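You operate a simulated robot arm through the tools that you are given. There is no shell and no other tool. Be economical: measure what you need, move in short steps, check, and stop when the job is done.

Carry out the task below with a simulated robot arm. There is one attempt and no reset: what you move stays moved.

JOB
Wipe the dirt off the locator, oil that patch and put the cover on.
Fine: grey pad to wipe, green pad from the oil tin; both go back. A coat counts when it lies all over at full strength: go over it till it gets no stronger. What is to be rubbed or washed off counts as gone when no trace of it is left.

Only the result counts: the job must be done as asked and must still hold three seconds after the hand-in. Knocking over, shifting, dropping, spilling or breaking anything else fails it. Lids that push on must go on centred and level and be pressed home; caps that screw on are set level and turned clockwise until they are tight.

ROBOT AND FRAMES
A 6-joint arm with a two-finger parallel gripper, fixed in place. Base frame: the origin is at the foot of the arm, x ahead of it, y to its left, z up; the work surface is at about z = 0.7. Readings come in m, degrees, newtons and seconds.
With the tool pointing down near the work surface it reaches from about 0.22 to 0.72 m from the base axis. Its first joint turns from -66.0 to 66.0 degrees. Payload 2.45 kg.
Tool frame: the origin (TCP) lies between the finger pads and is the grasp point; the fingertips stand 0.024 m ahead of it; z points along the fingers, y is the line along which they close. Largest opening 0.068 m; finger width 0.017, thickness 0.01; the body of the gripper, 0.04 by 0.07 m, starts 0.041 m behind the TCP.
Orientation is told as [roll, pitch, yaw] about the base's x, y, z axes, in that order, counted from this pose: with the fingers straight down and closing along the base's y, the tool's x points along the base's -x, its y along +y and its z along -z.

CONTROLS
- The arm moves only by the tool jog_arm. Its argument "motion" is a list of rows, each a list of 3 entries, a list of its own where there are three numbers: the shift along the tool's x, y, z in m, then the turn, a rotation vector about the tool's x, y, z in degrees, then the closure, from 0 (fully open) to 1 (shut). In form: [[[dx, dy, dz], [rx, ry, rz], jaw], ...]. A call has 1 to 8 rows; each row shifts and turns the commanded pose from where the row before left it, along the tool's axes as they then stand. Each row takes 0.2 s and may step no farther than 0.05 m and 8.6 degrees from the row before; otherwise, or with a gripper value out of range, the whole call is refused. Where a pose cannot be reached the arm comes as near as it can. A force on the tool above 50 N (or 10 N above the force at the start of the call, whichever is more), or a blocked arm, ends the call early, and 0.2 s more pass. Each finger travels about 0.108 m/s and halts on what it meets, pressing with about 28 N; the grip force reading is that of the motor and also rises with nothing between the fingers. The clock runs only during rows and for 0.2 s after the last one: add rows that do not move to give the fingers time. It gives the time, the measured TCP pose, the force on the tool (base axes), the opening and the grip force at its end, in the units of the frame above (readings bear some noise), with the torque about the TCP (base axes, N m) and any sound that the robot's microphone picked up.
- Cameras (640 x 400 px; columns grow to the right, rows downward): "scene" is fixed at [0.1268, 0.4121, 1.4612]; the picture's right is [-0.96, -0.29, 0.00], its down [-0.19, 0.63, -0.75] and it looks along [0.22, -0.72, -0.66] (base axes); focal length 313 px, centre (320, 200). "wrist" rides on the gripper at [0.084, 0.011, -0.075] in the tool frame; the picture's right is [-0.13, 0.99, 0.00], its down [-0.60, -0.08, -0.79] and it looks along [-0.79, -0.10, 0.61] (tool axes); focal length 251 px, centre (320, 200). There is no depth. A picture from a camera that has moved, and an enlarged one, comes with that camera's place and axes in the base frame and with its lens. The place of the scene camera against the robot may be out by one fixed shift of up to 0.025 m in any direction.
- grab_frame(camera): a new picture of that camera. The clock stands still meanwhile.
- enlarge(camera, box): a new picture of the part [left, top, right, bottom] of that camera's present view, enlarged. The clock stands still meanwhile.
- job_done(): hands the job in; it is judged then, once.

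Go step by step. Nothing tells you positions but the pictures and the camera data: compare them with the known pose of the tool, close in by small moves and look again before you grip or let go. The budget is 120 turns and 68 pictures, counting those below and the enlarged ones. Unless the task says otherwise, let go and move clear before handing in, and close with one line.

The tools are called after "Emit:" as name(argument=value, ...) on one line, values as JSON. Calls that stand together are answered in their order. jog_arm: Moves the arm, as the interface text tells. Its arguments: {"type":"object","properties":{"motion":{"type":"array","items":{"type":"array"}}},"required":["motion"]} The other tools are called the same way: grab_frame (camera) takes a picture; enlarge (camera, box) takes an enlarged picture of a part of a camera's view; job_done () hands the job in.

At the start:

```text
clock: 0.0
ee_pos: [0.4213, -0.1188, 0.9576]
tool_rot: [0.0, -0.2, 0.0]
wrist_force: [0.5, -0.4, -0.6]
wrist_torque: [-0.02, -0.01, -0.02]
width: 0.0679
finger_force: 0.1
```

scene: 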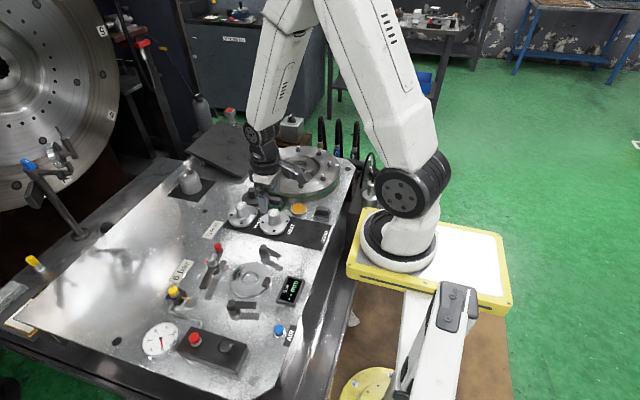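
wrist: 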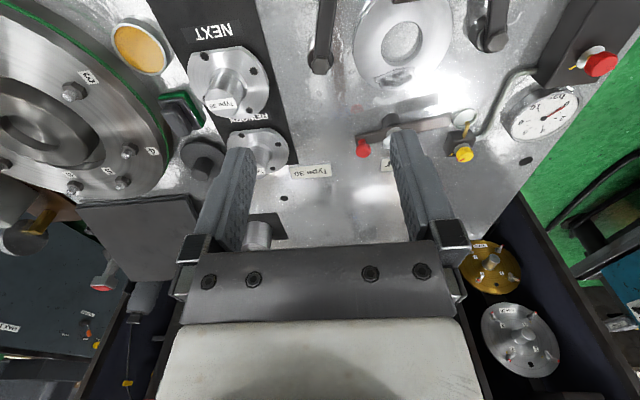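

I see a crowded fixture plate with a flanged ring, small flanges, an oil tin perhaps (amber disc) and pads. I'll zoom in to identify the locator, pads, tin and cover.

Emit:
enlarge(camera="scene", box=[160, 110, 380, 250])

Emit:
enlarge(camera="scene", box=[130, 230, 350, 370])

Emit:
enlarge(camera="wrist", box=[0, 0, 320, 200])

```text
2.86 times, centred on (270, 180) of scene
camera zoom: at [0.1268, 0.4121, 1.4612], right [-0.96, -0.29, 0.0], down [-0.19, 0.63, -0.75], along [0.22, -0.72, -0.66], focal length 894 px, centre (463, 257)
```

zoom: 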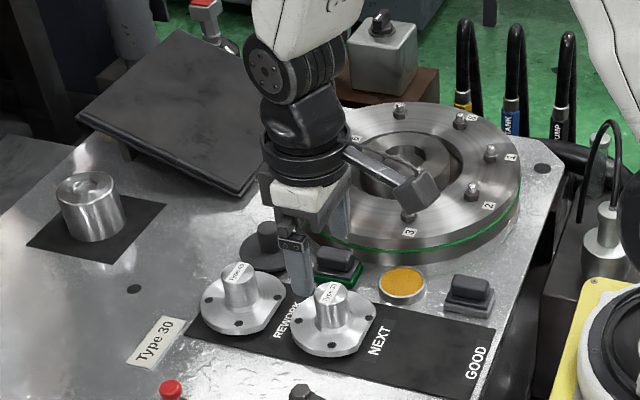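

```text
2.86 times, centred on (240, 300) of scene
camera zoom: at [0.1268, 0.4121, 1.4612], right [-0.96, -0.29, 0.0], down [-0.19, 0.63, -0.75], along [0.22, -0.72, -0.66], focal length 894 px, centre (549, -86)
```

zoom: 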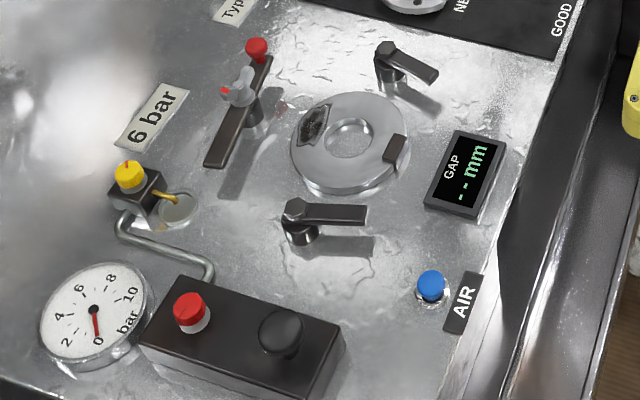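

```text
2.00 times, centred on (160, 100) of wrist
camera zoom: at [0.3365, -0.1075, 1.0328], right [0.13, 0.99, 0.0], down [0.6, -0.08, 0.79], along [0.79, -0.1, -0.61], focal length 503 px, centre (640, 400)
```

zoom: 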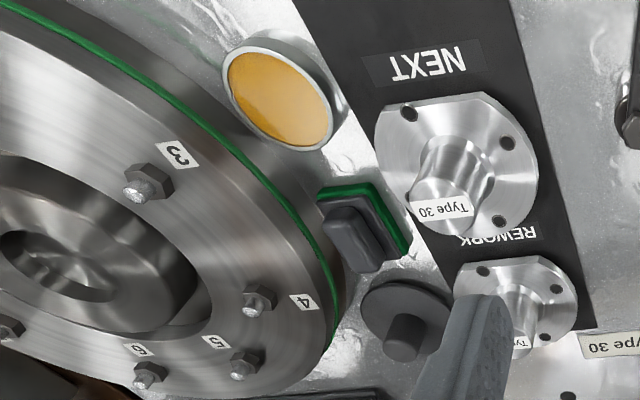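

The ring with a dark patch (near x 0.465, y -0.025) is probably the locator; the dark knobbed disc may be the cover. I'll move the wrist camera to look at the ring closer.

Emit:
jog_arm(motion=[[[0.0225, 0.02, 0.0175], [0, 0, 0], 0], [[0.0225, 0.02, 0.0175], [0, 0, 0], 0], [[0.0225, 0.02, 0.0175], [0, 0, 0], 0], [[0.0225, 0.02, 0.0175], [0, 0, 0], 0]])

Emit:
grab_frame(camera="wrist")

Emit:
enlarge(camera="scene", box=[200, 240, 310, 310])

Emit:
enlarge(camera="scene", box=[160, 110, 380, 250])

```text
clock: 1.0
ee_pos: [0.3321, -0.0397, 0.8859]
tool_rot: [0.0, -0.1, 0.1]
wrist_force: [0.2, -0.1, -0.3]
wrist_torque: [0.02, 0.01, 0.0]
width: 0.0678
finger_force: 0.0
```

```text
62 pictures are left
camera wrist: at [0.2482, -0.0277, 0.9613], right [0.13, 0.99, 0.0], down [0.6, -0.08, 0.79], along [0.79, -0.1, -0.61], focal length 251 px, centre (320, 200)
```

wrist: 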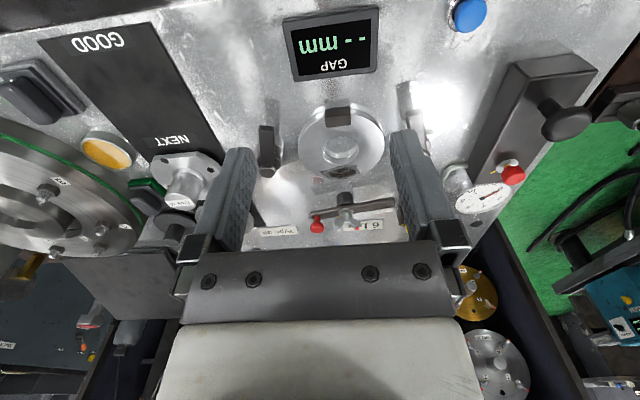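

```text
5.71 times, centred on (255, 275) of scene
camera zoom: at [0.1268, 0.4121, 1.4612], right [-0.96, -0.29, 0.0], down [-0.19, 0.63, -0.75], along [0.22, -0.72, -0.66], focal length 1788 px, centre (691, -229)
```

zoom: 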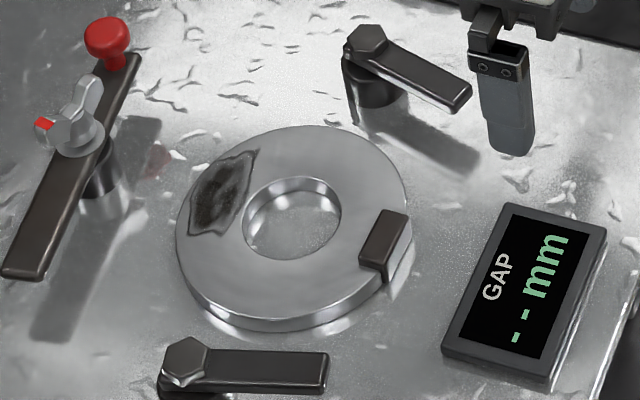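

```text
2.86 times, centred on (270, 180) of scene
camera zoom: at [0.1268, 0.4121, 1.4612], right [-0.96, -0.29, 0.0], down [-0.19, 0.63, -0.75], along [0.22, -0.72, -0.66], focal length 894 px, centre (463, 257)
```

zoom: 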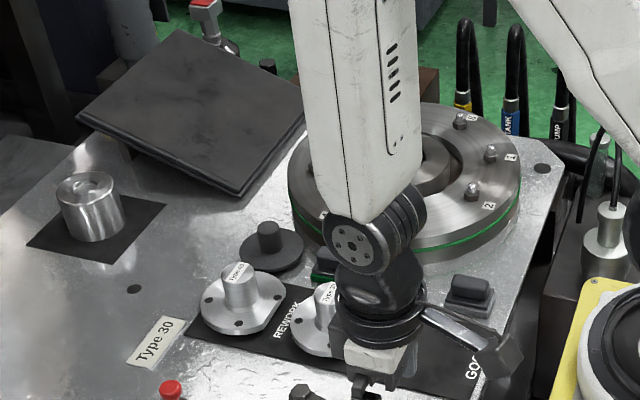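

The locator is the bored disc with the dark patch beside its bore. Now I look at the pads, tin and knobbed disc from the wrist.

Emit:
jog_arm(motion=[[[-0.0136, -0.042, 0], [0, 0, 0], 0], [[-0.0136, -0.042, 0], [0, 0, 0], 0], [[-0.0136, -0.042, 0], [0, 0, 0], 0], [[-0.0136, -0.042, 0], [0, 0, 0], 0], [[-0.0136, -0.042, 0], [0, 0, 0], 0]])

Emit:
grab_frame(camera="wrist")

Emit:
enlarge(camera="wrist", box=[160, 80, 400, 230])

```text
clock: 2.2
ee_pos: [0.3973, -0.2499, 0.8871]
tool_rot: [0.0, 0.0, 0.0]
wrist_force: [-0.2, -0.4, -0.4]
wrist_torque: [-0.01, 0.02, 0.02]
width: 0.0679
finger_force: 0.1
```

```text
59 pictures are left
camera wrist: at [0.3147, -0.2381, 0.9619], right [0.13, 0.99, 0.0], down [0.6, -0.08, 0.79], along [0.79, -0.1, -0.61], focal length 251 px, centre (320, 200)
```

wrist: 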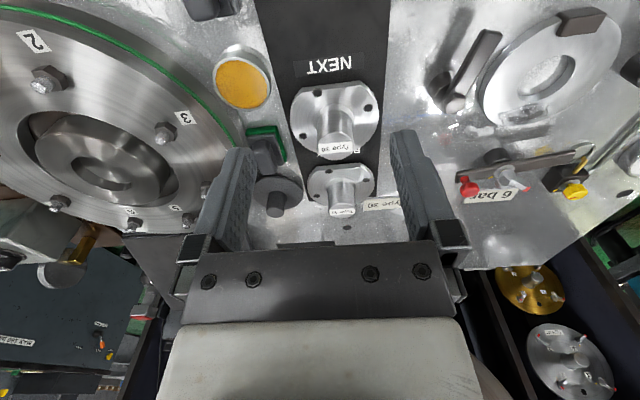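

```text
2.67 times, centred on (280, 155) of wrist
camera zoom: at [0.3147, -0.2381, 0.9619], right [0.13, 0.99, 0.0], down [0.6, -0.08, 0.79], along [0.79, -0.1, -0.61], focal length 670 px, centre (427, 320)
```

zoom: 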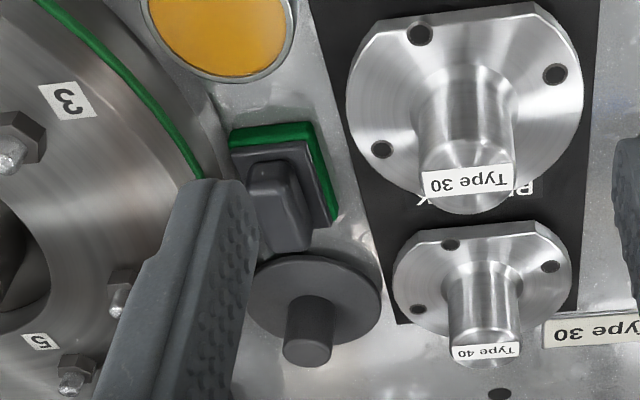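

The knobbed dark disc near (0.61, -0.34) is likely the cover. I'll go closer to size it against the bore and the tin.

Emit:
jog_arm(motion=[[[-0.03, -0.025, 0.018], [0, 0, 0], 0], [[-0.03, -0.025, 0.018], [0, 0, 0], 0]])

Emit:
enlarge(camera="wrist", box=[210, 110, 400, 230])

Emit:
enlarge(camera="scene", box=[230, 180, 350, 260])

```text
clock: 2.8
ee_pos: [0.4576, -0.2987, 0.8504]
tool_rot: [0.0, 0.0, 0.0]
wrist_force: [0.9, -0.8, 0.5]
wrist_torque: [0.01, 0.01, -0.01]
width: 0.068
finger_force: 0.1
```

```text
3.33 times, centred on (305, 170) of wrist
camera zoom: at [0.3753, -0.2877, 0.9258], right [0.13, 0.99, 0.0], down [0.6, -0.08, 0.79], along [0.79, -0.1, -0.61], focal length 838 px, centre (370, 300)
```

zoom: 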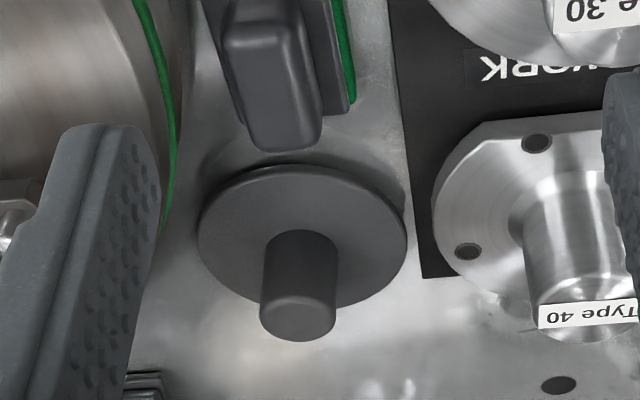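

```text
5.00 times, centred on (290, 220) of scene
camera zoom: at [0.1268, 0.4121, 1.4612], right [-0.96, -0.29, 0.0], down [-0.19, 0.63, -0.75], along [0.22, -0.72, -0.66], focal length 1564 px, centre (470, 100)
```

zoom: 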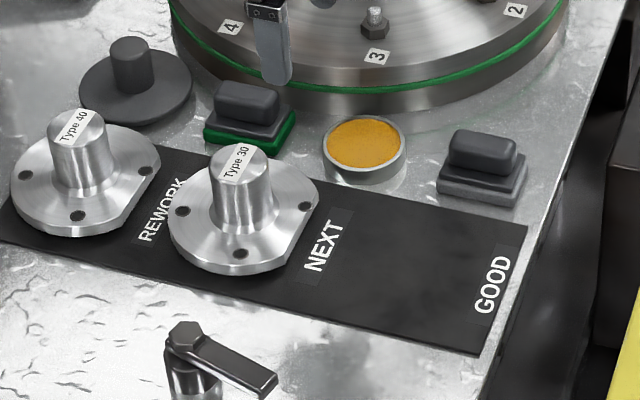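

The cover is about 0.08 m across with a ~0.027 m knob; the tin is ~0.057 m. Next I go above the grey pad near (0.347, -0.335).

Emit:
jog_arm(motion=[[[0.0375, -0.0105, 0], [0, 0, 0], 0], [[0.0375, -0.0105, 0], [0, 0, 0], 0], [[0.0375, -0.0105, 0], [0, 0, 0], 0]])

Emit:
grab_frame(camera="wrist")

Emit:
enlarge(camera="scene", box=[270, 160, 390, 240])

```text
clock: 3.6
ee_pos: [0.3462, -0.3296, 0.8526]
tool_rot: [0.0, -0.1, 0.0]
wrist_force: [-0.4, -0.6, -0.6]
wrist_torque: [-0.02, 0.02, -0.03]
width: 0.0679
finger_force: 0.1
```

```text
55 pictures are left
camera wrist: at [0.2621, -0.3191, 0.9274], right [0.13, 0.99, 0.0], down [0.6, -0.08, 0.79], along [0.79, -0.1, -0.61], focal length 251 px, centre (320, 200)
```

wrist: 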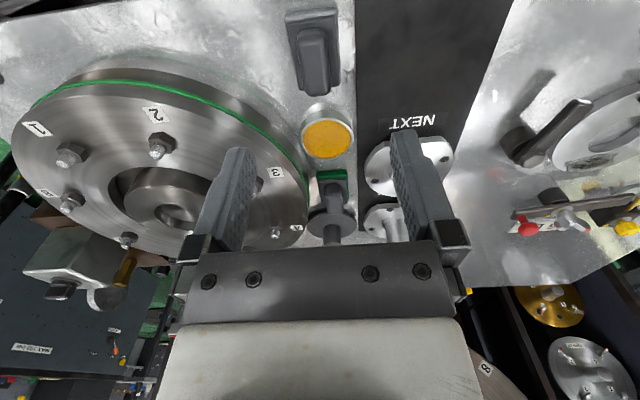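

```text
5.00 times, centred on (330, 200) of scene
camera zoom: at [0.1268, 0.4121, 1.4612], right [-0.96, -0.29, 0.0], down [-0.19, 0.63, -0.75], along [0.22, -0.72, -0.66], focal length 1564 px, centre (270, 200)
```

zoom: 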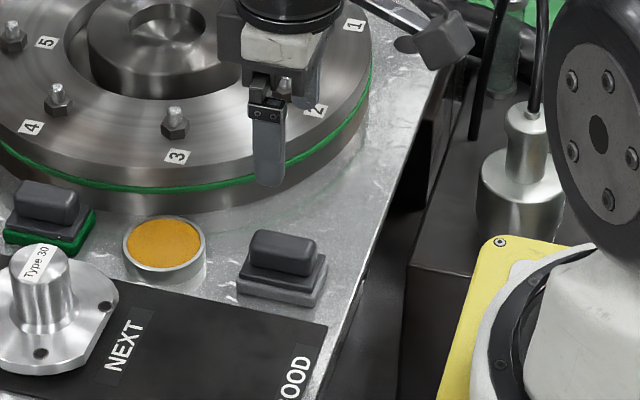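

The grey pad is almost below me, with its handle running along x. I enlarge to get its orientation and exact spot.

Emit:
enlarge(camera="wrist", box=[240, 0, 400, 100])

```text
4.00 times, centred on (320, 50) of wrist
camera zoom: at [0.2621, -0.3191, 0.9274], right [0.13, 0.99, 0.0], down [0.6, -0.08, 0.79], along [0.79, -0.1, -0.61], focal length 1006 px, centre (320, 800)
```

zoom: 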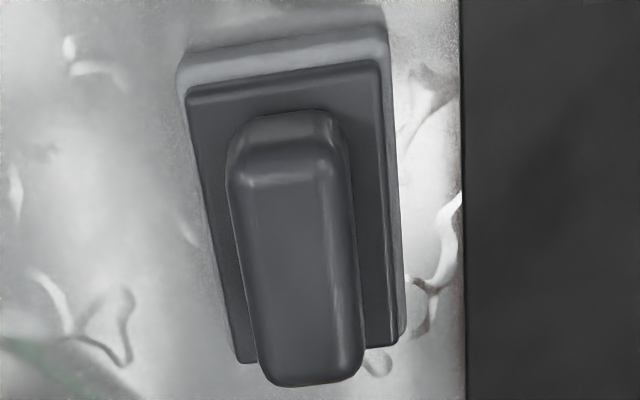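

The grey pad is centred near (0.350, -0.333) with yaw about 0, handle ~0.02 m wide. I descend over it with open fingers.

Emit:
jog_arm(motion=[[[-0.0038, -0.0034, 0.03], [0, 0, 0], 0], [[0, 0, 0.03], [0, 0, 0], 0], [[0, 0, 0.03], [0, 0, 0], 0], [[0, 0, 0.008], [0, 0, 0], 0]])

Emit:
grab_frame(camera="wrist")

Emit:
enlarge(camera="scene", box=[270, 160, 390, 240])

```text
clock: 4.6
ee_pos: [0.3501, -0.3341, 0.754]
tool_rot: [0.0, -0.2, 0.1]
wrist_force: [-0.4, 0.0, -0.2]
wrist_torque: [0.05, 0.01, -0.03]
width: 0.0681
finger_force: 0.1
```

```text
52 pictures are left
camera wrist: at [0.2664, -0.3222, 0.8295], right [0.13, 0.99, 0.0], down [0.6, -0.08, 0.79], along [0.79, -0.1, -0.61], focal length 251 px, centre (320, 200)
```

wrist: 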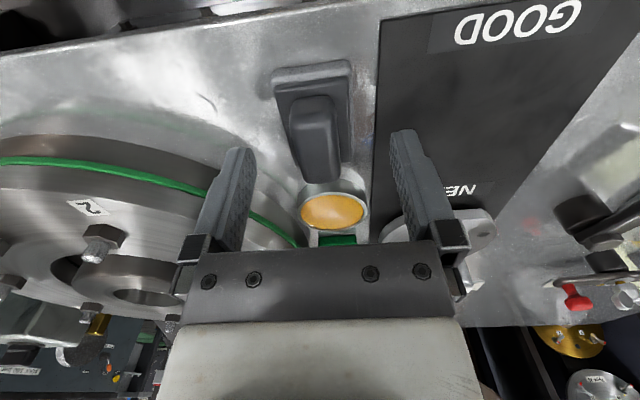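

```text
5.00 times, centred on (330, 200) of scene
camera zoom: at [0.1268, 0.4121, 1.4612], right [-0.96, -0.29, 0.0], down [-0.19, 0.63, -0.75], along [0.22, -0.72, -0.66], focal length 1564 px, centre (270, 200)
```

zoom: 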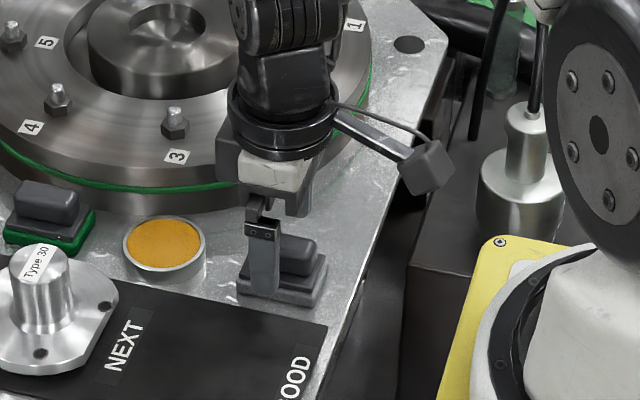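

Fingers straddle the handle. I lower slightly and close.

Emit:
jog_arm(motion=[[[0.001, 0, 0.004], [0, 0, 0], 0], [[0, 0, 0], [0, 0, 0], 1], [[0, 0, 0], [0, 0, 0], 1], [[0, 0, 0], [0, 0, 0], 1]])

Emit:
enlarge(camera="scene", box=[270, 160, 390, 240])

```text
clock: 5.6
ee_pos: [0.3479, -0.3334, 0.7509]
tool_rot: [-0.2, 0.0, 0.0]
wrist_force: [0.7, -0.7, -0.1]
wrist_torque: [-0.08, -0.02, -0.01]
width: 0.0211
finger_force: 28.4
```

```text
5.00 times, centred on (330, 200) of scene
camera zoom: at [0.1268, 0.4121, 1.4612], right [-0.96, -0.29, 0.0], down [-0.19, 0.63, -0.75], along [0.22, -0.72, -0.66], focal length 1564 px, centre (270, 200)
```

zoom: 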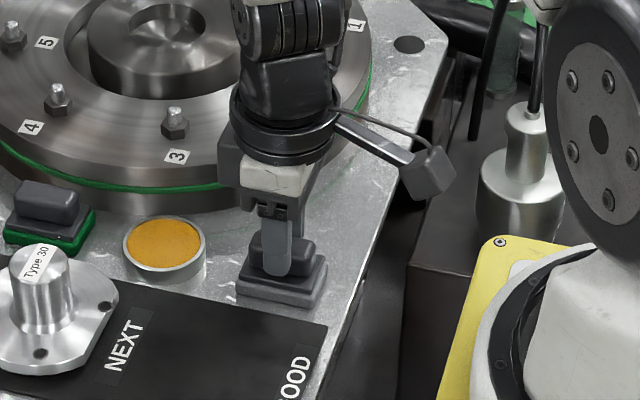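

The grey pad is gripped (home TCP 0.348, -0.333, 0.7505). I lift it and carry it toward the locator.

Emit:
jog_arm(motion=[[[0, 0, -0.04], [0, 0, 0], 1], [[0, 0, -0.04], [0, 0, 0], 1], [[0, 0, -0.04], [0, 0, 0], 1], [[0, 0.045, 0], [0, 0, 0], 1], [[0, 0.045, 0], [0, 0, 0], 1], [[0, 0.045, 0], [0, 0, 0], 1], [[0, 0.045, 0], [0, 0, 0], 1], [[0, 0.045, 0], [0, 0, 0], 1]])

Emit:
jog_arm(motion=[[[0.005, 0.04, 0], [0, 0, 0], 1], [[0.005, 0.035, 0], [0, 0, 0], 1], [[0, 0, 0], [0, 0, 0], 1]])

Emit:
enlarge(camera="wrist", box=[240, 80, 440, 205])

```text
clock: 7.4
ee_pos: [0.3475, -0.1078, 0.8698]
tool_rot: [0.1, -0.1, 0.0]
wrist_force: [-0.2, 0.4, -0.1]
wrist_torque: [0.01, -0.02, 0.01]
width: 0.021
finger_force: 28.2
```

```text
clock: 8.2
ee_pos: [0.338, -0.0337, 0.8697]
tool_rot: [-0.1, -0.1, 0.1]
wrist_force: [-0.2, 0.6, -0.6]
wrist_torque: [0.01, -0.01, -0.03]
width: 0.0208
finger_force: 27.5
```

```text
3.20 times, centred on (340, 142) of wrist
camera zoom: at [0.2546, -0.0217, 0.9452], right [0.13, 0.99, 0.0], down [0.6, -0.08, 0.79], along [0.79, -0.1, -0.61], focal length 805 px, centre (256, 384)
```

zoom: 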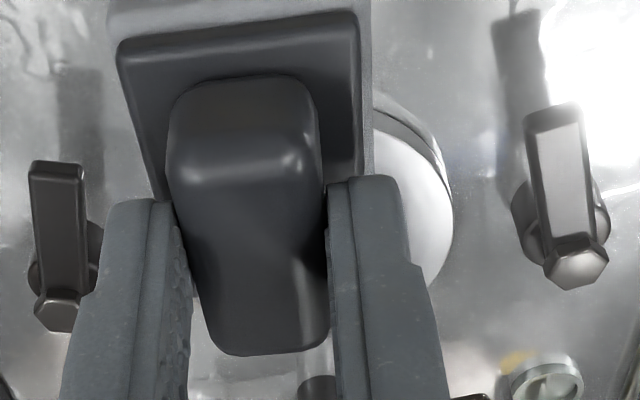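

The pad hides the ring from the wrist, so I use earlier fixes: patch about (0.504, -0.033), roughly 0.04 × 0.05 m. I move above it and lower partway.

Emit:
jog_arm(motion=[[[-0.042, 0, 0], [0, 0, 0], 1], [[-0.042, 0, 0], [0, 0, 0], 1], [[-0.042, 0, 0], [0, 0, 0], 1], [[-0.04, 0, 0.02], [0, 0, 0], 1], [[0, 0, 0.03], [0, 0, 0], 1], [[0, 0, 0.02], [0, 0, 0], 1]])

Emit:
enlarge(camera="scene", box=[200, 240, 310, 310])

```text
clock: 9.6
ee_pos: [0.5048, -0.0335, 0.8]
tool_rot: [0.1, -0.1, 0.0]
wrist_force: [0.6, -0.2, -1.7]
wrist_torque: [0.0, 0.03, -0.03]
width: 0.0212
finger_force: 28.2
```

```text
5.71 times, centred on (255, 275) of scene
camera zoom: at [0.1268, 0.4121, 1.4612], right [-0.96, -0.29, 0.0], down [-0.19, 0.63, -0.75], along [0.22, -0.72, -0.66], focal length 1788 px, centre (691, -229)
```

zoom: 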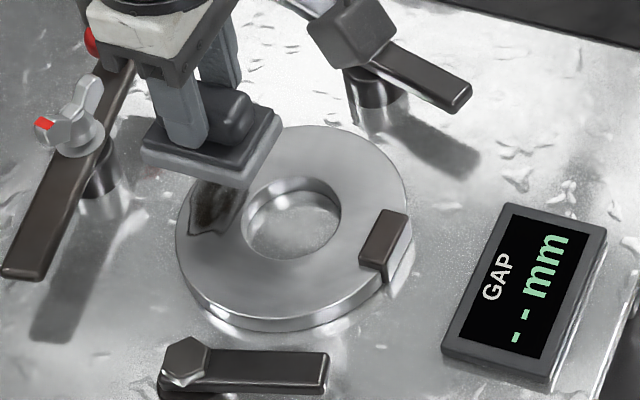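

The pad hangs above the patch. I lower in small steps to contact.

Emit:
jog_arm(motion=[[[0, 0, 0.012], [0, 0, 0], 1], [[0, 0, 0.008], [0, 0, 0], 1], [[0, 0, 0.004], [0, 0, 0], 1], [[0, 0, 0.003], [0, 0, 0], 1]])

Emit:
enlarge(camera="scene", box=[200, 240, 310, 310])

```text
clock: 10.6
ee_pos: [0.5036, -0.033, 0.7719]
tool_rot: [0.0, 0.0, 0.1]
wrist_force: [-0.3, -1.0, -1.4]
wrist_torque: [-0.02, 0.01, 0.0]
width: 0.0213
finger_force: 28.3
```

```text
5.71 times, centred on (255, 275) of scene
camera zoom: at [0.1268, 0.4121, 1.4612], right [-0.96, -0.29, 0.0], down [-0.19, 0.63, -0.75], along [0.22, -0.72, -0.66], focal length 1788 px, centre (691, -229)
```

zoom: 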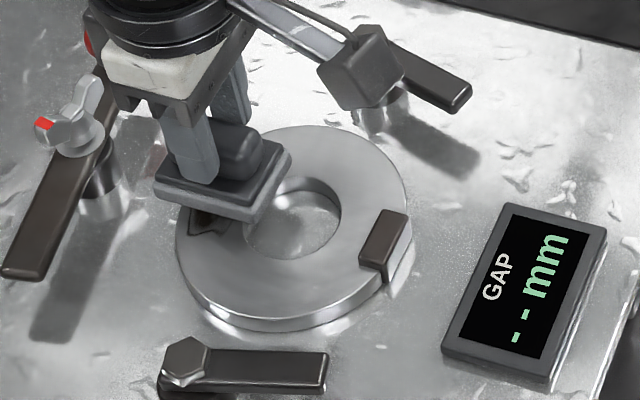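

Emit:
jog_arm(motion=[[[0, 0, 0.003], [0, 0, 0], 1], [[0, 0, 0.002], [0, 0, 0], 1], [[0, 0, 0.002], [0, 0, 0], 1]])

```text
clock: 11.4
ee_pos: [0.5051, -0.0354, 0.7662]
tool_rot: [-0.1, 0.1, 0.0]
wrist_force: [-0.3, -0.3, -0.3]
wrist_torque: [-0.01, 0.01, 0.0]
width: 0.021
finger_force: 27.8
```

Emit:
jog_arm(motion=[[[0, 0, 0.002], [0, 0, 0], 1], [[0, 0, 0.002], [0, 0, 0], 1]])

```text
clock: 12.0
ee_pos: [0.5046, -0.0329, 0.7625]
tool_rot: [0.0, 0.0, -0.1]
wrist_force: [-5.7, 2.0, 20.9]
wrist_torque: [0.06, 0.11, 0.01]
width: 0.0212
finger_force: 28.4
```

Contact at TCP z≈0.7625 with 21 N. Now I stroke over the patch.

Emit:
jog_arm(motion=[[[0, 0.022, 0], [0, 0, 0], 1], [[0, -0.022, 0], [0, 0, 0], 1], [[0, -0.022, 0], [0, 0, 0], 1], [[-0.01, 0, 0], [0, 0, 0], 1], [[0, 0.022, 0], [0, 0, 0], 1], [[0, 0.022, 0], [0, 0, 0], 1], [[0.02, 0, 0], [0, 0, 0], 1], [[0, -0.022, 0], [0, 0, 0], 1]])

Emit:
jog_arm(motion=[[[0, -0.022, 0], [0, 0, 0], 1], [[0, 0.022, 0], [0, 0, 0], 1], [[0, 0.022, 0], [0, 0, 0], 1], [[-0.02, 0, 0], [0, 0, 0], 1], [[0, -0.022, 0], [0, 0, 0], 1], [[0, -0.022, 0], [0, 0, 0], 1], [[0.02, 0, 0], [0, 0, 0], 1], [[0, 0.022, 0], [0, 0, 0], 1]])

Emit:
jog_arm(motion=[[[0, 0, -0.03], [0, 0, 0], 1], [[0.02, 0.05, -0.02], [0, 0, 0], 1], [[0.03, 0.05, 0], [0, 0, 0], 1]])

Emit:
enlarge(camera="scene", box=[200, 240, 310, 310])

```text
clock: 13.8
ee_pos: [0.4941, -0.0329, 0.7626]
tool_rot: [0.0, -0.1, 0.0]
wrist_force: [0.0, 6.5, 16.1]
wrist_torque: [0.22, -0.45, 0.18]
width: 0.021
finger_force: 28.6
```

```text
clock: 15.6
ee_pos: [0.4947, -0.0346, 0.7615]
tool_rot: [0.0, 0.0, 0.0]
wrist_force: [0.0, 0.3, -0.6]
wrist_torque: [0.0, 0.01, -0.01]
width: 0.0211
finger_force: 28.0
```

```text
refused: row 2 steps farther than a row can; nothing moved
```

```text
5.71 times, centred on (255, 275) of scene
camera zoom: at [0.1269, 0.4121, 1.4612], right [-0.96, -0.29, 0.0], down [-0.19, 0.63, -0.75], along [0.22, -0.72, -0.66], focal length 1788 px, centre (691, -229)
```

zoom: 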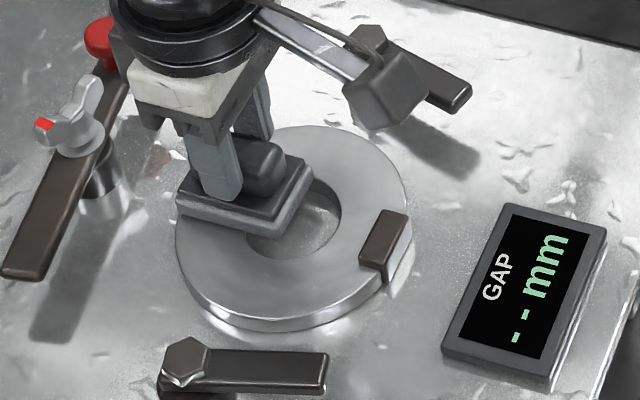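

Contact faded (force ~0), the pad may have slipped up slightly in the grip. I lift and move aside to look.

Emit:
jog_arm(motion=[[[0, 0, -0.04], [0, 0, 0], 1], [[0, 0.04, -0.02], [0, 0, 0], 1], [[0.0, 0.045, 0], [0, 0, 0], 1], [[0.0, 0.045, 0], [0, 0, 0], 1]])

Emit:
enlarge(camera="scene", box=[200, 240, 310, 310])

```text
clock: 16.6
ee_pos: [0.4935, 0.0951, 0.8226]
tool_rot: [0.0, -0.1, -0.1]
wrist_force: [0.2, 0.0, -0.7]
wrist_torque: [0.02, 0.01, 0.0]
width: 0.0212
finger_force: 27.9
```

```text
5.71 times, centred on (255, 275) of scene
camera zoom: at [0.1269, 0.4121, 1.4612], right [-0.96, -0.29, 0.0], down [-0.19, 0.63, -0.75], along [0.22, -0.72, -0.66], focal length 1788 px, centre (691, -229)
```

zoom: 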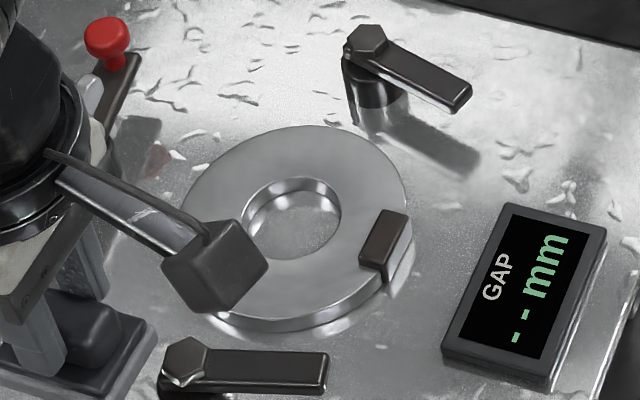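

Almost clear; I shift a little more for an unobstructed view.

Emit:
jog_arm(motion=[[[0, 0.03, -0.035], [0, 0, 0], 1], [[0, 0.03, -0.035], [0, 0, 0], 1]])

Emit:
enlarge(camera="scene", box=[225, 255, 280, 290])

Emit:
grab_frame(camera="wrist")

```text
clock: 17.2
ee_pos: [0.4945, 0.1562, 0.8917]
tool_rot: [0.1, -0.1, 0.0]
wrist_force: [-0.1, -0.2, -0.7]
wrist_torque: [0.01, 0.06, 0.02]
width: 0.0209
finger_force: 27.7
```

```text
11.43 times, centred on (252, 272) of scene
camera zoom: at [0.1269, 0.4121, 1.4612], right [-0.96, -0.29, 0.0], down [-0.19, 0.63, -0.75], along [0.22, -0.72, -0.66], focal length 3576 px, centre (1091, -629)
```

zoom: 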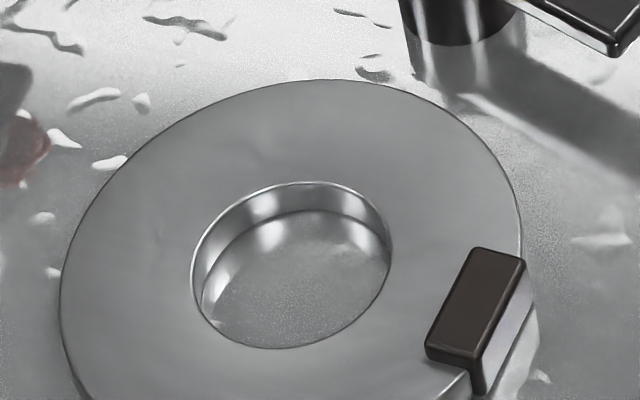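

```text
43 pictures are left
camera wrist: at [0.41, 0.1676, 0.9664], right [0.13, 0.99, 0.0], down [0.6, -0.08, 0.79], along [0.79, -0.1, -0.61], focal length 251 px, centre (320, 200)
```

wrist: 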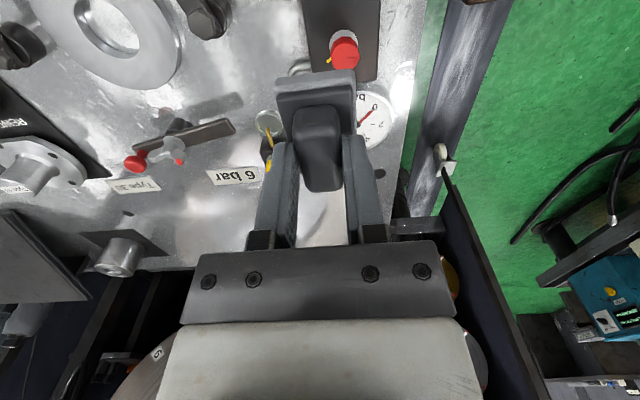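

The patch looks gone; I check from the other angle as well.

Emit:
enlarge(camera="wrist", box=[30, 0, 190, 100])

```text
4.00 times, centred on (110, 50) of wrist
camera zoom: at [0.41, 0.1676, 0.9664], right [0.13, 0.99, 0.0], down [0.6, -0.08, 0.79], along [0.79, -0.1, -0.61], focal length 1006 px, centre (1160, 800)
```

zoom: 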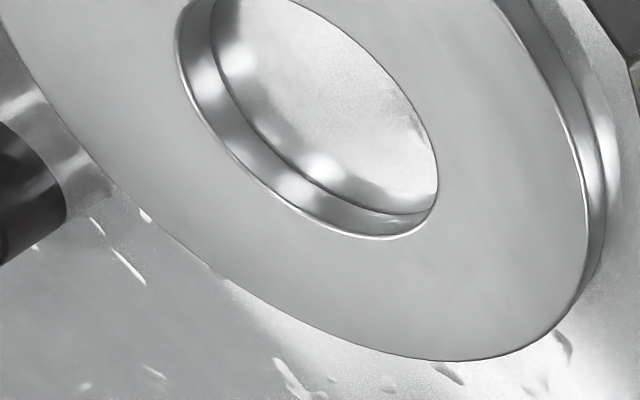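

It looks clean, but I make one more firm pass to be sure. Returning above the patch.

Emit:
jog_arm(motion=[[[-0.01, -0.0475, 0], [0, 0, 0], 1], [[0, -0.0475, 0], [0, 0, 0], 1], [[0, -0.0475, 0], [0, 0, 0], 1], [[0, -0.0465, 0], [0, 0, 0], 1], [[0, 0, 0.045], [0, 0, 0], 1], [[0, 0, 0.045], [0, 0, 0], 1], [[0, 0, 0.035], [0, 0, 0], 1]])

Emit:
jog_arm(motion=[[[0, 0, 0.003], [0, 0, 0], 1], [[0, 0, 0.002], [0, 0, 0], 1]])

```text
clock: 18.8
ee_pos: [0.5053, -0.0334, 0.7656]
tool_rot: [0.0, 0.0, 0.0]
wrist_force: [0.7, 0.3, -0.2]
wrist_torque: [-0.02, -0.02, 0.02]
width: 0.0212
finger_force: 27.9
```

```text
clock: 19.4
ee_pos: [0.5042, -0.0331, 0.7622]
tool_rot: [0.0, -0.1, 0.0]
wrist_force: [-2.7, -1.5, 8.0]
wrist_torque: [-0.05, 0.0, -0.04]
width: 0.0208
finger_force: 27.3
```

Emit:
jog_arm(motion=[[[0, 0, 0.001], [0, 0, 0], 1], [[0, 0.022, 0], [0, 0, 0], 1], [[0, -0.022, 0], [0, 0, 0], 1], [[0, -0.022, 0], [0, 0, 0], 1], [[-0.01, 0, 0], [0, 0, 0], 1], [[0, 0.022, 0], [0, 0, 0], 1], [[0, 0.022, 0], [0, 0, 0], 1], [[0.02, 0, 0], [0, 0, 0], 1]])

Emit:
jog_arm(motion=[[[0, -0.022, 0.0005], [0, 0, 0], 1], [[0, -0.022, 0], [0, 0, 0], 1], [[0, 0.022, 0], [0, 0, 0], 1], [[0, 0.022, 0], [0, 0, 0], 1], [[-0.01, -0.02, 0], [0, 0, 0], 1], [[0, 0, -0.05], [0, 0, 0], 1], [[0, 0, -0.05], [0, 0, 0], 1]])

```text
clock: 21.2
ee_pos: [0.4942, -0.0099, 0.7612]
tool_rot: [0.0, 0.0, 0.0]
wrist_force: [1.5, 0.6, 3.9]
wrist_torque: [-0.01, -0.22, 0.02]
width: 0.0209
finger_force: 28.1
```

```text
clock: 22.8
ee_pos: [0.5035, -0.0309, 0.8622]
tool_rot: [-0.1, 0.0, 0.0]
wrist_force: [0.0, -0.8, -0.9]
wrist_torque: [-0.03, -0.02, 0.0]
width: 0.0211
finger_force: 28.4
```

Wiped again. I carry the grey pad back to its place.

Emit:
jog_arm(motion=[[[0.0222, -0.0432, 0], [0, 0, 0], 1], [[0.0222, -0.0432, 0], [0, 0, 0], 1], [[0.0222, -0.0432, 0], [0, 0, 0], 1], [[0.0222, -0.0432, 0], [0, 0, 0], 1], [[0.0222, -0.0432, 0], [0, 0, 0], 1], [[0.0222, -0.0432, 0], [0, 0, 0], 1], [[0.0222, -0.0432, 0], [0, 0, 0], 1]])

Emit:
jog_arm(motion=[[[0, 0, 0.045], [0, 0, 0], 1], [[0, 0, 0.045], [0, 0, 0], 1], [[0, 0, 0.014], [0, 0, 0], 1], [[0, 0, 0.004], [0, 0, 0], 1]])

Emit:
enlarge(camera="scene", box=[270, 160, 390, 240])

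```text
clock: 24.4
ee_pos: [0.3496, -0.3332, 0.8609]
tool_rot: [0.0, 0.1, 0.1]
wrist_force: [0.0, 0.0, -0.5]
wrist_torque: [0.03, -0.01, 0.02]
width: 0.0211
finger_force: 27.8
```

```text
clock: 25.4
ee_pos: [0.3497, -0.3343, 0.7529]
tool_rot: [0.0, -0.1, 0.0]
wrist_force: [0.1, -0.4, -1.2]
wrist_torque: [-0.03, -0.02, 0.0]
width: 0.0212
finger_force: 28.2
```

```text
5.00 times, centred on (330, 200) of scene
camera zoom: at [0.1268, 0.4121, 1.4612], right [-0.96, -0.29, 0.0], down [-0.19, 0.63, -0.75], along [0.22, -0.72, -0.66], focal length 1564 px, centre (270, 200)
```

zoom: 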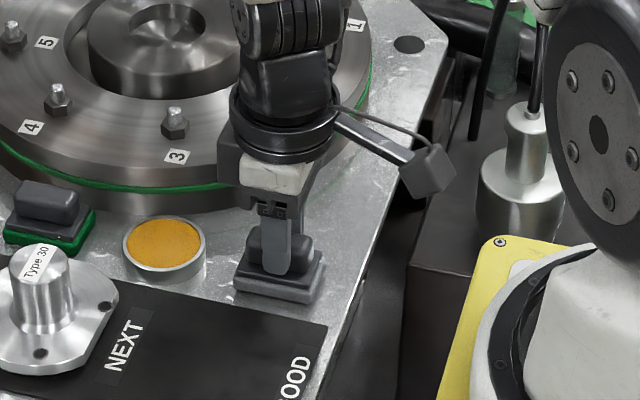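

Right over its place. Lowering to contact.

Emit:
jog_arm(motion=[[[0.001, 0.0005, 0.002], [0, 0, 0], 1], [[0, 0, 0.001], [0, 0, 0], 1], [[0, 0, 0.001], [0, 0, 0], 1]])

```text
clock: 26.2
ee_pos: [0.3467, -0.3341, 0.7468]
tool_rot: [0.0, -0.1, 0.0]
wrist_force: [-2.6, 1.0, 5.5]
wrist_torque: [0.04, -0.15, 0.05]
width: 0.0211
finger_force: 28.2
```

Contact made; release and rise, then over to the green pad.

Emit:
jog_arm(motion=[[[0, 0, 0], [0, 0, 0], 0], [[0, 0, 0], [0, 0, 0], 0], [[0, 0, -0.035], [0, 0, 0], 0], [[0, 0, -0.035], [0, 0, 0], 0], [[0, 0, -0.03], [0, 0, 0], 0], [[-0.045, 0, 0], [0, 0, 0], 0], [[-0.045, 0, 0], [0, 0, 0], 0], [[-0.045, 0, 0], [0, 0, 0], 0]])

Emit:
grab_frame(camera="wrist")

Emit:
enlarge(camera="scene", box=[230, 160, 390, 260])

```text
clock: 28.0
ee_pos: [0.4822, -0.3319, 0.8479]
tool_rot: [0.0, 0.0, 0.0]
wrist_force: [0.5, 0.2, 0.3]
wrist_torque: [-0.01, 0.03, 0.01]
width: 0.0679
finger_force: 0.2
```

```text
40 pictures are left
camera wrist: at [0.3991, -0.3208, 0.9238], right [0.13, 0.99, 0.0], down [0.6, -0.08, 0.79], along [0.79, -0.1, -0.61], focal length 251 px, centre (320, 200)
```

wrist: 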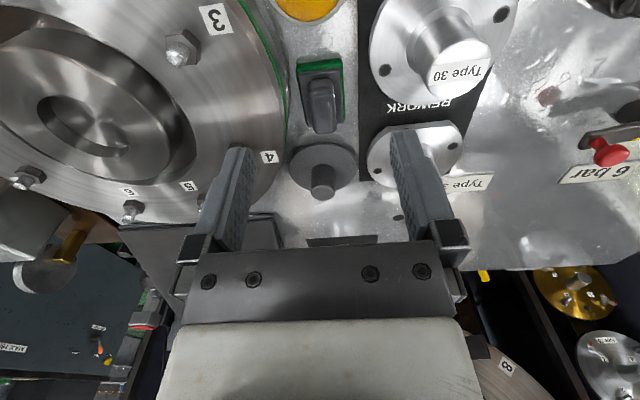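

```text
4.00 times, centred on (310, 210) of scene
camera zoom: at [0.1268, 0.4121, 1.4612], right [-0.96, -0.29, 0.0], down [-0.19, 0.63, -0.75], along [0.22, -0.72, -0.66], focal length 1252 px, centre (360, 160)
```

zoom: 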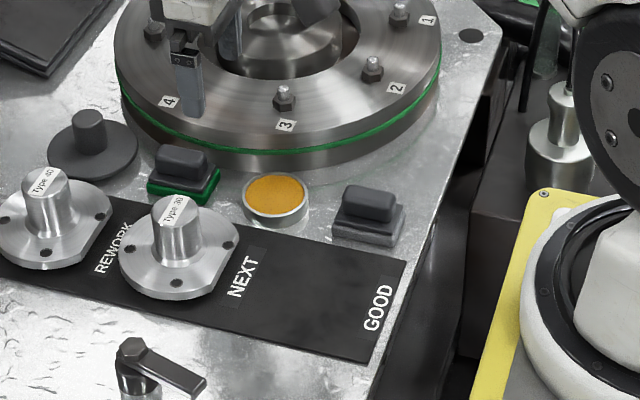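

Grey pad is back in place. The green pad sits near the big ring, so I check clearance before going down with partly open fingers.

Emit:
enlarge(camera="wrist", box=[220, 40, 400, 152])

```text
3.56 times, centred on (310, 96) of wrist
camera zoom: at [0.3991, -0.3208, 0.9238], right [0.13, 0.99, 0.0], down [0.6, -0.08, 0.79], along [0.79, -0.1, -0.61], focal length 894 px, centre (356, 570)
```

zoom: 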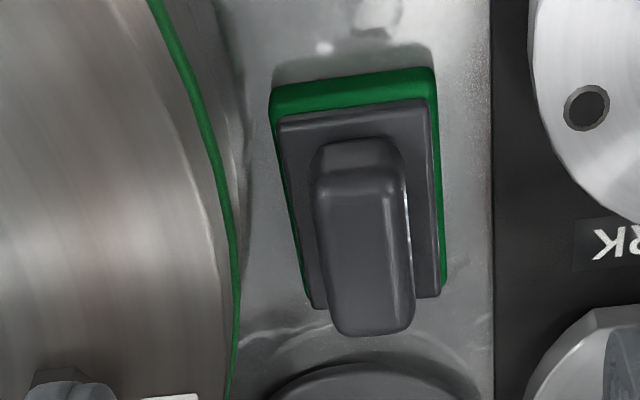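

Green pad centre ≈ (0.520, -0.3335); ring side ≈ y -0.364, so I use a 0.032 m opening. Descending.

Emit:
jog_arm(motion=[[[-0.0378, -0.0012, 0], [0, 0, 0], 0.53], [[0, 0, 0.03], [0, 0, 0], 0.53], [[0, 0, 0.03], [0, 0, 0], 0.53], [[0, 0, 0.012], [0, 0, 0], 0.53]])

Emit:
grab_frame(camera="wrist")

Emit:
enlarge(camera="scene", box=[230, 170, 330, 235])

```text
clock: 29.0
ee_pos: [0.5202, -0.3342, 0.7771]
tool_rot: [-0.1, -0.1, 0.0]
wrist_force: [-0.2, -1.2, -0.1]
wrist_torque: [-0.01, 0.01, -0.02]
width: 0.032
finger_force: 0.1
```

```text
37 pictures are left
camera wrist: at [0.4373, -0.3229, 0.8512], right [0.13, 0.99, 0.0], down [0.6, -0.08, 0.79], along [0.79, -0.1, -0.61], focal length 251 px, centre (320, 200)
```

wrist: 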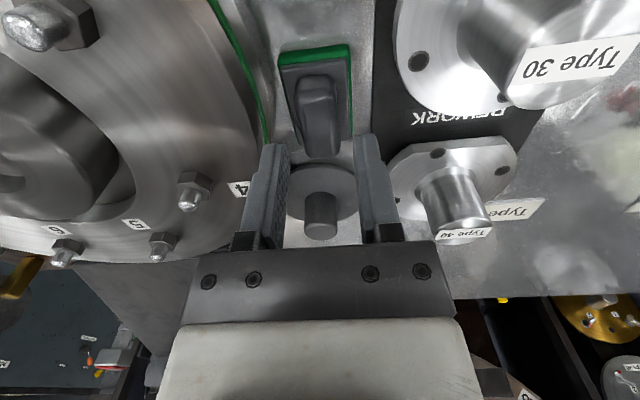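

```text
6.15 times, centred on (280, 202) of scene
camera zoom: at [0.1268, 0.4121, 1.4612], right [-0.96, -0.29, 0.0], down [-0.19, 0.63, -0.75], along [0.22, -0.72, -0.66], focal length 1926 px, centre (566, 185)
```

zoom: 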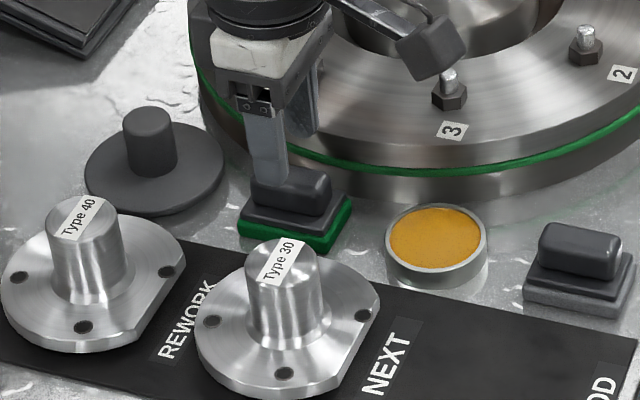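

Clear on both sides. Down and grip.

Emit:
jog_arm(motion=[[[0.0015, 0.0005, 0.013], [0, 0, 0], 0.53], [[0, 0, 0.012], [0, 0, 0], 0.53], [[0, 0, 0], [0, 0, 0], 1], [[0, 0, 0], [0, 0, 0], 1], [[0, 0, 0], [0, 0, 0], 1]])

```text
clock: 30.2
ee_pos: [0.5186, -0.3344, 0.7506]
tool_rot: [0.0, -0.2, 0.0]
wrist_force: [0.5, -1.1, 0.2]
wrist_torque: [-0.02, 0.06, 0.0]
width: 0.0212
finger_force: 27.9
```

Green pad gripped (home TCP 0.5186, -0.334, 0.7508). Lift and move over the tin at about (0.428, -0.330).

Emit:
jog_arm(motion=[[[0, 0, -0.03], [0, 0, 0], 1], [[0, 0, -0.025], [0, 0, 0], 1], [[0.046, 0.002, 0], [0, 0, 0], 1], [[0.046, 0.002, 0], [0, 0, 0], 1], [[0, 0, 0.02], [0, 0, 0], 1]])

Emit:
enlarge(camera="scene", box=[250, 170, 350, 235])

Emit:
enlarge(camera="wrist", box=[220, 20, 420, 145])

```text
clock: 31.4
ee_pos: [0.4267, -0.3293, 0.7863]
tool_rot: [0.0, -0.1, 0.1]
wrist_force: [0.1, -0.1, -0.3]
wrist_torque: [0.0, 0.0, 0.01]
width: 0.0211
finger_force: 27.8
```

```text
6.15 times, centred on (300, 202) of scene
camera zoom: at [0.1268, 0.4121, 1.4612], right [-0.96, -0.29, 0.0], down [-0.19, 0.63, -0.75], along [0.22, -0.72, -0.66], focal length 1926 px, centre (443, 185)
```

zoom: 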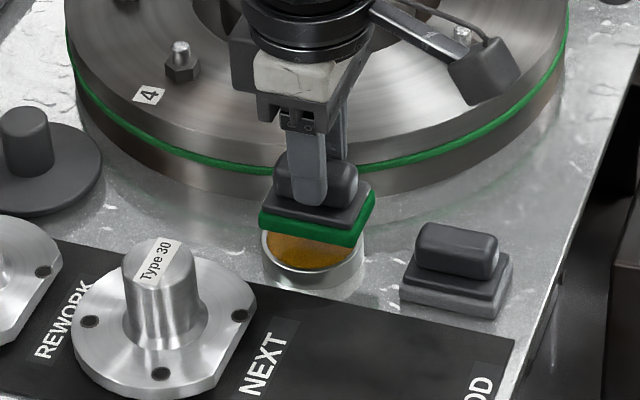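

```text
3.20 times, centred on (320, 82) of wrist
camera zoom: at [0.3431, -0.3182, 0.8614], right [0.13, 0.99, 0.0], down [0.6, -0.08, 0.79], along [0.79, -0.1, -0.61], focal length 805 px, centre (320, 576)
```

zoom: 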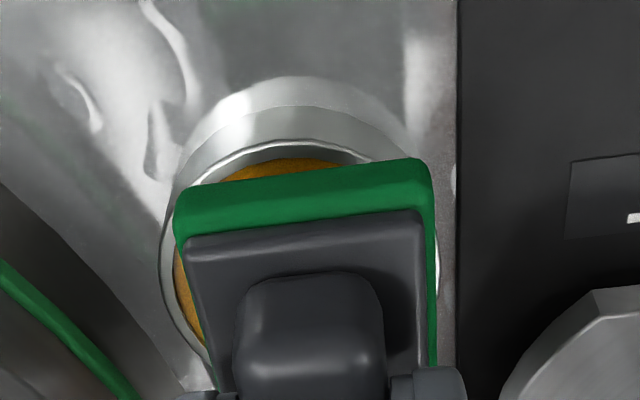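

Well aligned. Lowering onto the oil gently.

Emit:
jog_arm(motion=[[[0, 0, 0.006], [0, 0, 0], 1], [[0, 0, 0.003], [0, 0, 0], 1], [[0, 0, 0.002], [0, 0, 0], 1]])

Emit:
jog_arm(motion=[[[0, 0, 0.002], [0, 0, 0], 1], [[0, 0, 0.001], [0, 0, 0], 1]])

```text
clock: 32.2
ee_pos: [0.4267, -0.3301, 0.7747]
tool_rot: [0.0, 0.0, 0.1]
wrist_force: [-0.7, -0.7, -0.6]
wrist_torque: [-0.02, -0.01, 0.04]
width: 0.021
finger_force: 27.9
```

```text
clock: 32.8
ee_pos: [0.4267, -0.3301, 0.7733]
tool_rot: [0.0, -0.1, 0.0]
wrist_force: [0.2, -0.6, -0.6]
wrist_torque: [-0.01, -0.02, -0.02]
width: 0.0212
finger_force: 28.5
```

Emit:
jog_arm(motion=[[[0, 0, 0.002], [0, 0, 0], 1], [[0, 0, 0.001], [0, 0, 0], 1]])

Emit:
enlarge(camera="scene", box=[275, 180, 335, 218])

```text
clock: 33.4
ee_pos: [0.4273, -0.3295, 0.7684]
tool_rot: [0.1, -0.1, 0.0]
wrist_force: [-0.2, 0.0, -1.2]
wrist_torque: [-0.01, 0.02, 0.01]
width: 0.021
finger_force: 28.0
```

```text
10.53 times, centred on (305, 199) of scene
camera zoom: at [0.1268, 0.4121, 1.4612], right [-0.96, -0.29, 0.0], down [-0.19, 0.63, -0.75], along [0.22, -0.72, -0.66], focal length 3294 px, centre (478, 210)
```

zoom: 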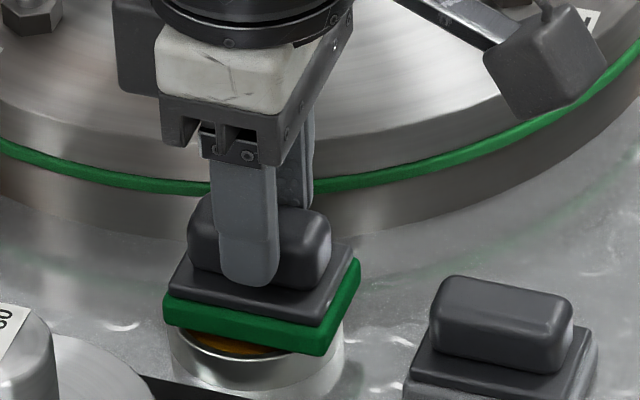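

Emit:
jog_arm(motion=[[[0, 0, 0.002], [0, 0, 0], 1], [[0, 0, 0.002], [0, 0, 0], 1]])

Emit:
jog_arm(motion=[[[0, 0, 0.001], [0, 0, 0], 1], [[0, 0, 0.001], [0, 0, 0], 1]])

```text
clock: 34.0
ee_pos: [0.427, -0.3304, 0.7646]
tool_rot: [-0.1, 0.0, 0.0]
wrist_force: [0.9, 0.3, -0.8]
wrist_torque: [0.02, 0.0, 0.01]
width: 0.021
finger_force: 27.9
```

```text
clock: 34.6
ee_pos: [0.4269, -0.3289, 0.7637]
tool_rot: [-0.1, -0.2, 0.0]
wrist_force: [-5.4, 6.0, 21.6]
wrist_torque: [0.18, 0.01, 0.05]
width: 0.0213
finger_force: 27.9
```

Contact with the tin (21 N). I hold briefly, then lift and check the pad.

Emit:
jog_arm(motion=[[[0, 0, 0], [0, 0, 0], 1], [[0, 0, 0], [0, 0, 0], 1], [[0, 0, -0.02], [0, 0, 0], 1], [[0, 0, -0.04], [0, 0, 0], 1], [[0, 0, -0.04], [0, 0, 0], 1]])

Emit:
enlarge(camera="scene", box=[260, 130, 360, 230])

```text
clock: 35.8
ee_pos: [0.4273, -0.3297, 0.8637]
tool_rot: [-0.1, 0.1, 0.0]
wrist_force: [0.6, -1.0, -1.2]
wrist_torque: [0.01, 0.01, 0.02]
width: 0.0211
finger_force: 27.8
```

```text
4.00 times, centred on (310, 180) of scene
camera zoom: at [0.1268, 0.4121, 1.4612], right [-0.96, -0.29, 0.0], down [-0.19, 0.63, -0.75], along [0.22, -0.72, -0.66], focal length 1252 px, centre (360, 280)
```

zoom: 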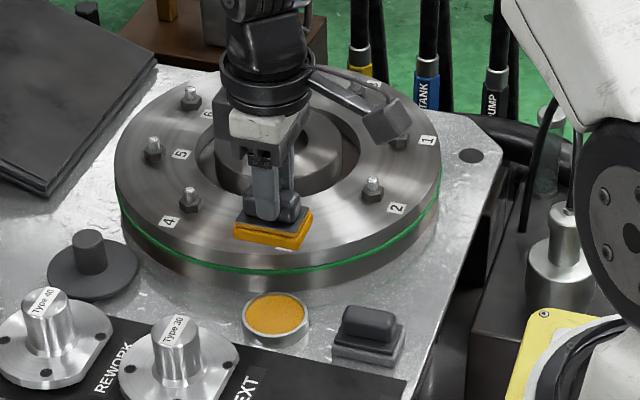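

The pad turned amber: loaded with oil. I carry it to the patch.

Emit:
jog_arm(motion=[[[-0.011, 0.0424, 0], [0, 0, 0], 1], [[-0.011, 0.0424, 0], [0, 0, 0], 1], [[-0.011, 0.0424, 0], [0, 0, 0], 1], [[-0.011, 0.0424, 0], [0, 0, 0], 1], [[-0.011, 0.0424, 0], [0, 0, 0], 1], [[-0.011, 0.0424, 0], [0, 0, 0], 1], [[-0.0107, 0.0424, 0], [0, 0, 0], 1]])

Emit:
jog_arm(motion=[[[0, 0, 0.045], [0, 0, 0], 1], [[0, 0, 0.045], [0, 0, 0], 1], [[0, 0, 0.008], [0, 0, 0], 1], [[0, 0, 0.001], [0, 0, 0], 1]])

```text
clock: 37.4
ee_pos: [0.5055, -0.0319, 0.8637]
tool_rot: [0.0, -0.1, 0.1]
wrist_force: [0.1, -0.5, -0.2]
wrist_torque: [-0.01, -0.02, -0.02]
width: 0.0211
finger_force: 28.1
```

```text
clock: 38.4
ee_pos: [0.5041, -0.0331, 0.7635]
tool_rot: [0.0, 0.0, 0.0]
wrist_force: [-0.2, 0.6, 0.2]
wrist_torque: [0.0, 0.02, 0.04]
width: 0.021
finger_force: 27.9
```

Emit:
jog_arm(motion=[[[0, 0, 0.001], [0, 0, 0], 1], [[0, 0, 0.001], [0, 0, 0], 1]])

```text
clock: 39.0
ee_pos: [0.5032, -0.033, 0.764]
tool_rot: [0.0, -0.1, 0.0]
wrist_force: [-5.6, 2.8, 21.3]
wrist_torque: [0.09, 0.26, -0.03]
width: 0.0212
finger_force: 28.0
```

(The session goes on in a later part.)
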